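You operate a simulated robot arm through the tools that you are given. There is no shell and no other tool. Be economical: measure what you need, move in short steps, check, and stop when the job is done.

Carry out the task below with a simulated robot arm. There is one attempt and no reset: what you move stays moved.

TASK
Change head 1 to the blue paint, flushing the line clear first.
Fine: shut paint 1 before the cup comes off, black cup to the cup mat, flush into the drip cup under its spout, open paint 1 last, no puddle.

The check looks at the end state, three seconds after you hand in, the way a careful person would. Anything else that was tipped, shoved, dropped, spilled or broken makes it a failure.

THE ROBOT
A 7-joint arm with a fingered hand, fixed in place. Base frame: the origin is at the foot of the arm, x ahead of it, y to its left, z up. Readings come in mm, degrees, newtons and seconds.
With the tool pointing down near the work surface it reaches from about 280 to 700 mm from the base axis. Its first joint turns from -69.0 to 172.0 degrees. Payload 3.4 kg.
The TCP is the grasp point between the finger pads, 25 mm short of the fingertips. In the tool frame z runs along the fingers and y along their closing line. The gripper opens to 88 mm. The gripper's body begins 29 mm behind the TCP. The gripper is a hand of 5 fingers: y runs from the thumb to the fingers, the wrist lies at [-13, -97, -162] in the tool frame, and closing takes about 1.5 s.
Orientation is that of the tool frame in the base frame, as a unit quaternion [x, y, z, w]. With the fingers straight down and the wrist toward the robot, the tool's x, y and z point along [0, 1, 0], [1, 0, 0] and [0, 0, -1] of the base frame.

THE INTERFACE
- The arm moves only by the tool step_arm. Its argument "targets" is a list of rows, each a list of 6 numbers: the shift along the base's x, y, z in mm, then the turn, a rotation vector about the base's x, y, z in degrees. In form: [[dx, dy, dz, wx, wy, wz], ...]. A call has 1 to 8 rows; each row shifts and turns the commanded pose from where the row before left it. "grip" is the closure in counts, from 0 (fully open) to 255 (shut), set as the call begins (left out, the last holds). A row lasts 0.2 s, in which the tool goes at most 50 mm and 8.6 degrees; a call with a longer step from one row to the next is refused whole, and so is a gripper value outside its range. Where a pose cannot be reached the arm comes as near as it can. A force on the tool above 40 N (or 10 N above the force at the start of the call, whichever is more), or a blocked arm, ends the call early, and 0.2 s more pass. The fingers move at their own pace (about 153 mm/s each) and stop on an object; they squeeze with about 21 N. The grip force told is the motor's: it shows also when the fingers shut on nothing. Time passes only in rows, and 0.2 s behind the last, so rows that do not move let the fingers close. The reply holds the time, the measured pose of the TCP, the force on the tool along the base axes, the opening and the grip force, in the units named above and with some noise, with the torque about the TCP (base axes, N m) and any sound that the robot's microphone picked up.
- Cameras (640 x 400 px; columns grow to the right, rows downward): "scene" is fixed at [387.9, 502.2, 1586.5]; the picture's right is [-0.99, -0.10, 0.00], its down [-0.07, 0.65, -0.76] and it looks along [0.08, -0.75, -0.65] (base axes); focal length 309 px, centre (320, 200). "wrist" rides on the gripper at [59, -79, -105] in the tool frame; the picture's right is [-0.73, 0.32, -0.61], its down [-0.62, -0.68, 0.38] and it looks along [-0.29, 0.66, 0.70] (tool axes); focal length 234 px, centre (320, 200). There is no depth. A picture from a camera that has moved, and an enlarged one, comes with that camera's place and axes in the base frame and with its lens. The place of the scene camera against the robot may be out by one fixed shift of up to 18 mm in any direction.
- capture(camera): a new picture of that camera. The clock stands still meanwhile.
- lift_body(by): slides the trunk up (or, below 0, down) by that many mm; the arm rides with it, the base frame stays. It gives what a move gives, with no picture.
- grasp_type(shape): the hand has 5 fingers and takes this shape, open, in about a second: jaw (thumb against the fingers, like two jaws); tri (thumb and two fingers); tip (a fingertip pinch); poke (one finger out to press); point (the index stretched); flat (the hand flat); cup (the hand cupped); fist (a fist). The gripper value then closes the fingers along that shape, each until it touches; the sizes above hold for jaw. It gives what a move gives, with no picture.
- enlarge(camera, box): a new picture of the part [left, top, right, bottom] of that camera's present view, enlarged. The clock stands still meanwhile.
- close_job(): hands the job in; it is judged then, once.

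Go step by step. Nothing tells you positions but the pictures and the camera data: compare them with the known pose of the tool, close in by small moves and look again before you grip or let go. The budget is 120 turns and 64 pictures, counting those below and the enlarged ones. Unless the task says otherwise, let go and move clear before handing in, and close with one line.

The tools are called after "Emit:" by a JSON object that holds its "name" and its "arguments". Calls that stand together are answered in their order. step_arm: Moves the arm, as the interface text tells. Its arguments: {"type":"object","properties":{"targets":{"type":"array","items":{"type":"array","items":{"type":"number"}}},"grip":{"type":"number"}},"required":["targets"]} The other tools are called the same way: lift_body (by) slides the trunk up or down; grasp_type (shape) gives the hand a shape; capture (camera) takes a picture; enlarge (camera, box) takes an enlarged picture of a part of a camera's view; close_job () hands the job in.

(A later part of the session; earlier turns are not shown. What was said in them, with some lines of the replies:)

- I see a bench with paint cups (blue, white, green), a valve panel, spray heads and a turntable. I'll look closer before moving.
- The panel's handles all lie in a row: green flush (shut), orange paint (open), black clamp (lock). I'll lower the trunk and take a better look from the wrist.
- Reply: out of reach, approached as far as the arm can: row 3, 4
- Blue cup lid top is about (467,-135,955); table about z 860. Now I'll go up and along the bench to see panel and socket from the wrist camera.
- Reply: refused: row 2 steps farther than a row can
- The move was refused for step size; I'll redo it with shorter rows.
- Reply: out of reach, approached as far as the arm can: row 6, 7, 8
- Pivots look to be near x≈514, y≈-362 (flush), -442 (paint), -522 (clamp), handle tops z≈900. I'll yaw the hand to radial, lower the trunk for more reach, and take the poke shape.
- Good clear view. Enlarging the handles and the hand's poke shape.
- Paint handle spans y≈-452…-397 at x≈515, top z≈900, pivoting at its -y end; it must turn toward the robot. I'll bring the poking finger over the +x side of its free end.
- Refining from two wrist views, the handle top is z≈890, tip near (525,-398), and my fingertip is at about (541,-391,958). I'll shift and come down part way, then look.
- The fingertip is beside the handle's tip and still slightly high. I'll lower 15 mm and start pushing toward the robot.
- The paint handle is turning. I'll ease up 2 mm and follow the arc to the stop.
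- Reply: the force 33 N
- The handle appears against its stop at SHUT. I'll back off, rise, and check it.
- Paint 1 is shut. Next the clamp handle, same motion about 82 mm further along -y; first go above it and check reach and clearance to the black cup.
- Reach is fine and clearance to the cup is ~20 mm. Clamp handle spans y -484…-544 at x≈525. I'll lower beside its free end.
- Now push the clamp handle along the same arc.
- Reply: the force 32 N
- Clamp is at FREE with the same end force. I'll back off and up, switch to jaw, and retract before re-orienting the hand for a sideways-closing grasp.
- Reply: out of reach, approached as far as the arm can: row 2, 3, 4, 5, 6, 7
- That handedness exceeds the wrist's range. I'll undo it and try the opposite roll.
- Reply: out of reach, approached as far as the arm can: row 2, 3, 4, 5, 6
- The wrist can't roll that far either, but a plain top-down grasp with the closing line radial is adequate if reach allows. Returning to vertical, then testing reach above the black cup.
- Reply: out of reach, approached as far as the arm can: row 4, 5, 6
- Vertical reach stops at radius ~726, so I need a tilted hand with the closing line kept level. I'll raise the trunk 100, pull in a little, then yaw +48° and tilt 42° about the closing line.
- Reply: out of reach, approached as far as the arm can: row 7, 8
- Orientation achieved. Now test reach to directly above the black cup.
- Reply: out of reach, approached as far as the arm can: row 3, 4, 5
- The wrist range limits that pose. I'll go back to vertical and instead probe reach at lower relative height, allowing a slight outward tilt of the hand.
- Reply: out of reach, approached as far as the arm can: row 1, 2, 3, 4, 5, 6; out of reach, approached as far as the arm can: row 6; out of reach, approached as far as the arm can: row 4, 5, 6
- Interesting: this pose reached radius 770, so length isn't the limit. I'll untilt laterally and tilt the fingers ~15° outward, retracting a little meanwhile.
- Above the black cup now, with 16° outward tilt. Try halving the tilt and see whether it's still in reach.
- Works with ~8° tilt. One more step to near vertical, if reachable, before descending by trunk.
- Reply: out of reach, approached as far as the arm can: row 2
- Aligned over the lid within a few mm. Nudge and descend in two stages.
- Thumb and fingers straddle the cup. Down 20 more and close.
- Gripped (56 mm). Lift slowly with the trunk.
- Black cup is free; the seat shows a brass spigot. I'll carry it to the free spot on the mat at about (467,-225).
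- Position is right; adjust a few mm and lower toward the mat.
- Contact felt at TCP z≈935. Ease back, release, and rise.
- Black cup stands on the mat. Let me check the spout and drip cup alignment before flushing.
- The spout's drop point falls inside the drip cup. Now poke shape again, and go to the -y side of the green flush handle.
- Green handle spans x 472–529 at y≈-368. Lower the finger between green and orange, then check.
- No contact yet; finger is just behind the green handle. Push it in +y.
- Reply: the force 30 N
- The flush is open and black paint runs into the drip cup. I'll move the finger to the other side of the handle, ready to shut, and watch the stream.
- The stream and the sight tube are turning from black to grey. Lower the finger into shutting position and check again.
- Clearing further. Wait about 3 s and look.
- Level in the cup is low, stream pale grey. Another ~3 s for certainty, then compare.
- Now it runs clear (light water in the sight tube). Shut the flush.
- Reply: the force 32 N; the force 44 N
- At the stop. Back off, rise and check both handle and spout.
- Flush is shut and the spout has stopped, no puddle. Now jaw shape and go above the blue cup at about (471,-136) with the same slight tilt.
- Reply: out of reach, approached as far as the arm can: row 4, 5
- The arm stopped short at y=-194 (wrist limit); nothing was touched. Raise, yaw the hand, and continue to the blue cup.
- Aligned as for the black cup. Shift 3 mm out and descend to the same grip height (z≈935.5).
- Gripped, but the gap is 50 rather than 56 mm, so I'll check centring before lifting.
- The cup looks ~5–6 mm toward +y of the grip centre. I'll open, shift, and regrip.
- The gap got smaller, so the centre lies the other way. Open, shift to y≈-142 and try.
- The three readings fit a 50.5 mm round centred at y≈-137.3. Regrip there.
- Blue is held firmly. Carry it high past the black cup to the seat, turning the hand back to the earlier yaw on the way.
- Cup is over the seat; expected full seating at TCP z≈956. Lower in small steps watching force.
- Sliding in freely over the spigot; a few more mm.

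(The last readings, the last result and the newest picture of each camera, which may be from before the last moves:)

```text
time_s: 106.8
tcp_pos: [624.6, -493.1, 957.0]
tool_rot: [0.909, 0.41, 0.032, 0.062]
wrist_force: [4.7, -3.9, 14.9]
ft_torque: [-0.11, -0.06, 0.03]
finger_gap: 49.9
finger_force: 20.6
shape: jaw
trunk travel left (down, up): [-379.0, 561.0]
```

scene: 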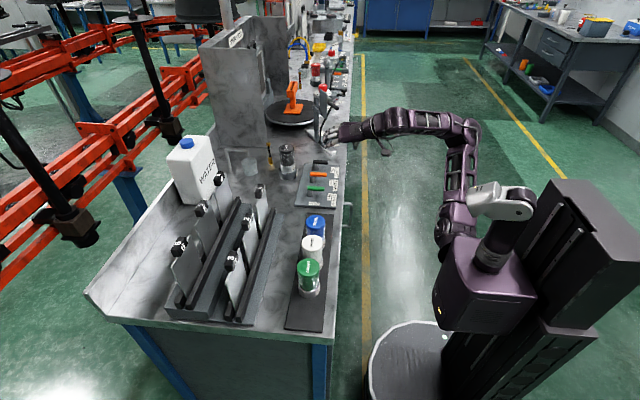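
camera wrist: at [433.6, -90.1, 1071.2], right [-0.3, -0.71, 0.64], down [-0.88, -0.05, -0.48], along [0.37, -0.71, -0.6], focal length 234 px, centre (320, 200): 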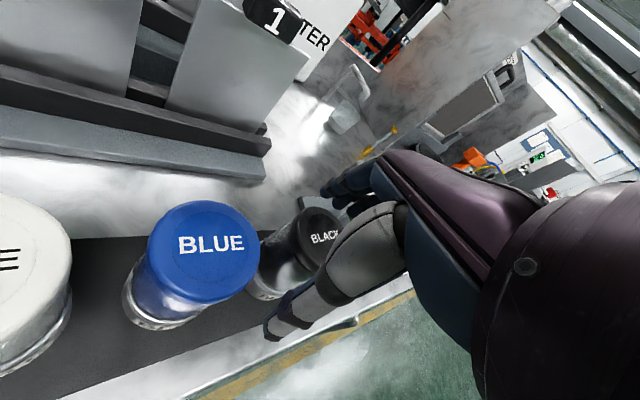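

Contact at about the expected seating height. Ease off, release, and look.

Emit:
{"name": "lift_body", "arguments": {"by": 3}}

Emit:
{"name": "step_arm", "arguments": {"targets": [[0, 0, 0, 0, 0, 0], [0, 0, 0, 0, 0, 0], [0, 0, 0, 0, 0, 0], [0, 0, 0, 0, 0, 0], [0, 0, 0, 0, 0, 0]], "grip": 0}}

Emit:
{"name": "lift_body", "arguments": {"by": 100}}

Emit:
{"name": "enlarge", "arguments": {"camera": "scene", "box": [250, 110, 340, 180]}}

```text
time_s: 107.3
tcp_pos: [623.7, -493.0, 957.6]
tool_rot: [0.91, 0.41, 0.031, 0.059]
wrist_force: [2.3, -1.5, 7.3]
ft_torque: [-0.01, -0.01, -0.01]
finger_gap: 50.5
finger_force: 20.9
shape: jaw
trunk travel left (down, up): [-382.0, 558.0]
```

```text
time_s: 108.5
tcp_pos: [624.2, -493.0, 957.8]
tool_rot: [0.91, 0.41, 0.03, 0.06]
wrist_force: [0.8, -1.2, 0.1]
ft_torque: [-0.03, 0.0, 0.01]
finger_gap: 87.8
finger_force: 0.0
shape: jaw
trunk travel left (down, up): [-382.0, 558.0]
```

```text
time_s: 109.8
tcp_pos: [624.3, -493.6, 1058.3]
tool_rot: [0.91, 0.41, 0.03, 0.06]
wrist_force: [-0.8, -0.5, -0.6]
ft_torque: [0.05, 0.01, -0.02]
finger_gap: 87.5
finger_force: 0.1
shape: jaw
trunk travel left (down, up): [-482.0, 458.0]
```

```text
5.71 times, centred on (295, 145) of scene
camera zoom: at [387.9, 502.2, 1586.5], right [-0.99, -0.1, 0.0], down [-0.07, 0.65, -0.76], along [0.08, -0.75, -0.65], focal length 1767 px, centre (463, 514)
```

zoom: 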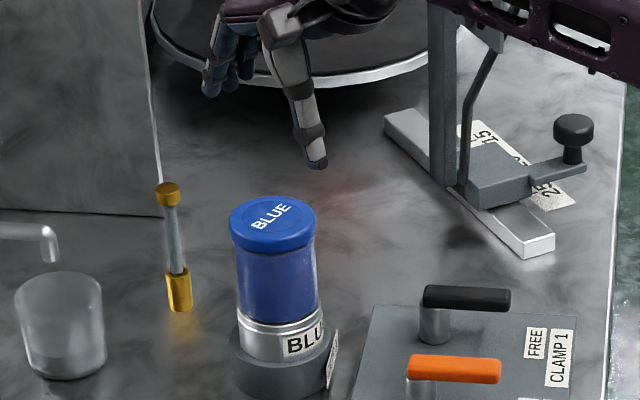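

Blue cup is seated upright at the same height and place the black one had. Next lock the clamp: poke shape, go to the -y side of its handle.

Emit:
{"name": "grasp_type", "arguments": {"shape": "poke"}}

Emit:
{"name": "step_arm", "arguments": {"targets": [[-34, -5, 0, 2.3, 2.9, 0], [-34, -13, 0, 2.3, 2.9, 0], [-34, -25, -20, 0, 0, 0], [-32, -25, -20, 0, 0, 0], [0, 0, -25, 0, 0, 0]]}}

```text
time_s: 110.7
tcp_pos: [624.8, -491.4, 1057.1]
tool_rot: [0.91, 0.409, 0.031, 0.06]
wrist_force: [0.0, 0.5, -0.2]
ft_torque: [0.01, 0.01, 0.01]
finger_gap: 0.0
finger_force: 0.1
shape: poke
trunk travel left (down, up): [-482.0, 458.0]
```

```text
time_s: 111.9
tcp_pos: [489.5, -560.7, 992.2]
tool_rot: [0.911, 0.412, 0.001, 0.002]
wrist_force: [-0.6, 0.1, -0.1]
ft_torque: [-0.04, 0.03, 0.0]
finger_gap: 0.0
finger_force: 0.0
shape: poke
trunk travel left (down, up): [-482.0, 458.0]
```

Emit:
{"name": "step_arm", "arguments": {"targets": [[0, -2, -40, 0, 0, 0], [0, 0, -40, 0, 0, 0], [0, 0, -19, 0, 0, 0]]}}

Emit:
{"name": "enlarge", "arguments": {"camera": "scene", "box": [270, 120, 360, 200]}}

```text
time_s: 112.7
tcp_pos: [490.2, -562.9, 893.4]
tool_rot: [0.912, 0.411, 0.002, 0.002]
wrist_force: [0.4, 0.7, -0.2]
ft_torque: [0.01, 0.01, 0.02]
finger_gap: 0.2
finger_force: 0.0
shape: poke
trunk travel left (down, up): [-482.0, 458.0]
```

```text
5.00 times, centred on (315, 160) of scene
camera zoom: at [387.9, 502.2, 1586.5], right [-0.99, -0.1, 0.0], down [-0.07, 0.65, -0.76], along [0.08, -0.75, -0.65], focal length 1546 px, centre (345, 400)
```

zoom: 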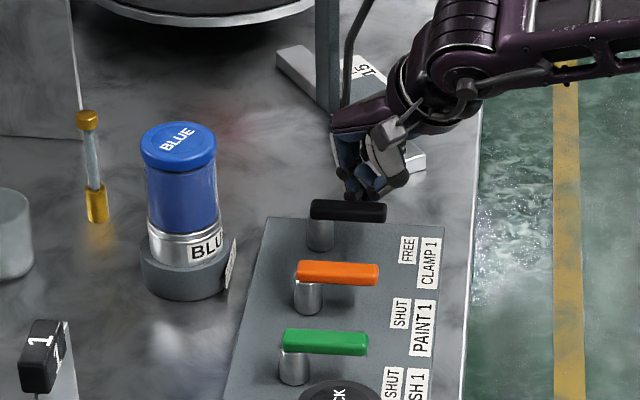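

Same relative pose as for the green handle. Push it round to LOCK.

Emit:
{"name": "step_arm", "arguments": {"targets": [[-2, 9, 0, 0, 0, 0], [-1, 10, 0, 0, 0, 0], [1, 10, 0, 0, 0, 0], [4, 9, 0, 0, 0, 0], [6, 8, 0, 0, 0, 0], [7, 6, 0, 0, 0, 0], [7, 4, 0, 0, 0, 0], [5, 1, 0, 0, 0, 0]]}}

```text
time_s: 114.5
tcp_pos: [512.1, -507.0, 896.3]
tool_rot: [0.912, 0.41, 0.004, 0.005]
wrist_force: [-32.2, -8.9, 13.7]
ft_torque: [-0.1, 0.07, -0.15]
finger_gap: 0.0
finger_force: 0.1
shape: poke
trunk travel left (down, up): [-482.0, 458.0]
```

Clamp is at its LOCK stop. Back off, hop over to the -y side of the orange handle.

Emit:
{"name": "step_arm", "arguments": {"targets": [[-10, 0, 0, 0, 0, 0], [-3, 0, 30, 0, 0, 0], [-7, 14, 25, 0, 0, 0], [-6, 14, 0, 0, 0, 0], [0, 0, 0, 0, 0, 0]]}}

Emit:
{"name": "enlarge", "arguments": {"camera": "wrist", "box": [120, 100, 440, 360]}}

```text
time_s: 115.7
tcp_pos: [492.2, -478.9, 948.7]
tool_rot: [0.912, 0.411, 0.003, 0.003]
wrist_force: [-0.3, -1.5, -0.1]
ft_torque: [-0.01, 0.0, 0.03]
finger_gap: 0.0
finger_force: 0.1
shape: poke
trunk travel left (down, up): [-482.0, 458.0]
```

```text
1.54 times, centred on (280, 230) of wrist
camera zoom: at [469.5, -382.4, 1053.0], right [-0.24, -0.76, 0.61], down [-0.92, -0.02, -0.39], along [0.3, -0.65, -0.69], focal length 360 px, centre (382, 154)
```

zoom: 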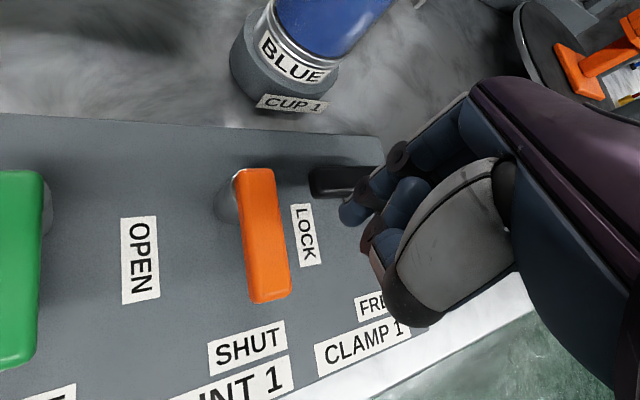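

Clamp handle points to LOCK, blue seated. Lower beside the orange handle and open paint 1.

Emit:
{"name": "step_arm", "arguments": {"targets": [[-5, 0, -20, 0, 0, 0], [0, 0, -25, 0, 0, 0], [0, 0, -11, 0, 0, 0]]}}

```text
time_s: 116.5
tcp_pos: [487.3, -477.3, 893.4]
tool_rot: [0.911, 0.412, 0.003, 0.003]
wrist_force: [-0.4, -0.4, -0.6]
ft_torque: [-0.01, 0.02, 0.03]
finger_gap: 0.0
finger_force: 0.1
shape: poke
trunk travel left (down, up): [-482.0, 458.0]
```

Emit:
{"name": "step_arm", "arguments": {"targets": [[-1, 8, 0, 0, 0, 0], [0, 9, 0, 0, 0, 0], [1, 10, 0, 0, 0, 0], [4, 9, 0, 0, 0, 0], [6, 8, 0, 0, 0, 0], [7, 6, 0, 0, 0, 0], [7, 4, 0, 0, 0, 0], [5, 1, 0, 0, 0, 0]]}}

```text
time_s: 118.3
tcp_pos: [507.9, -425.0, 896.2]
tool_rot: [0.912, 0.411, 0.003, 0.004]
wrist_force: [-29.0, -8.0, 9.5]
ft_torque: [-0.1, -0.01, -0.16]
finger_gap: 0.0
finger_force: 0.1
shape: poke
trunk travel left (down, up): [-482.0, 458.0]
```

Near the stop; push 4 mm more to be sure, then back off and rise.

Emit:
{"name": "step_arm", "arguments": {"targets": [[4, 2, 0, 0, 0, 0], [0, 0, 0, 0, 0, 0]]}}

Emit:
{"name": "step_arm", "arguments": {"targets": [[-12, 0, 0, 0, 0, 0], [-6, 0, 30, 0, 0, 0], [-20, 10, 35, 0, 0, 0], [-35, 20, 20, 0, 0, 0], [-35, 20, 20, 0, 0, 0], [-35, 20, 10, 0, 0, 0]]}}

Emit:
{"name": "enlarge", "arguments": {"camera": "scene", "box": [220, 110, 370, 220]}}

```text
time_s: 118.9
tcp_pos: [511.5, -421.9, 897.3]
tool_rot: [0.912, 0.411, 0.004, 0.005]
wrist_force: [-31.6, -8.2, 14.1]
ft_torque: [-0.08, 0.03, -0.09]
finger_gap: 0.5
finger_force: 0.1
shape: poke
trunk travel left (down, up): [-482.0, 458.0]
```

```text
time_s: 120.3
tcp_pos: [374.6, -354.1, 1008.0]
tool_rot: [0.911, 0.412, 0.001, 0.003]
wrist_force: [-0.2, 0.3, 0.7]
ft_torque: [-0.01, -0.01, -0.01]
finger_gap: 0.0
finger_force: 0.0
shape: poke
trunk travel left (down, up): [-482.0, 458.0]
```

```text
3.64 times, centred on (295, 165) of scene
camera zoom: at [387.9, 502.2, 1586.5], right [-0.99, -0.1, 0.0], down [-0.07, 0.65, -0.76], along [0.08, -0.75, -0.65], focal length 1125 px, centre (411, 327)
```

zoom: 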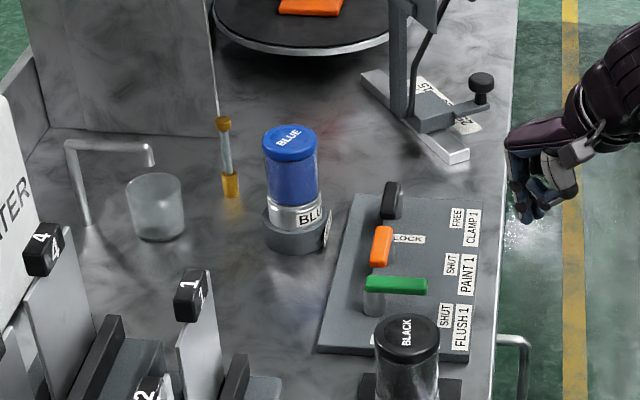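

Blue is clamped on head 1, paint 1 is open, flush 1 is shut, the black cup is on the mat, the bench is dry and the hand is clear, so I'm handing in.

Emit:
{"name": "close_job", "arguments": {}}

```text
The job is handed in.
```

Head 1 is now on blue. I shut paint 1 before taking the black cup off and put that cup on the cup mat. I flushed the line into the drip cup until it ran clear and shut the flush. Then I seated and locked the blue cup and opened paint 1 last, and the final picture shows no puddle.
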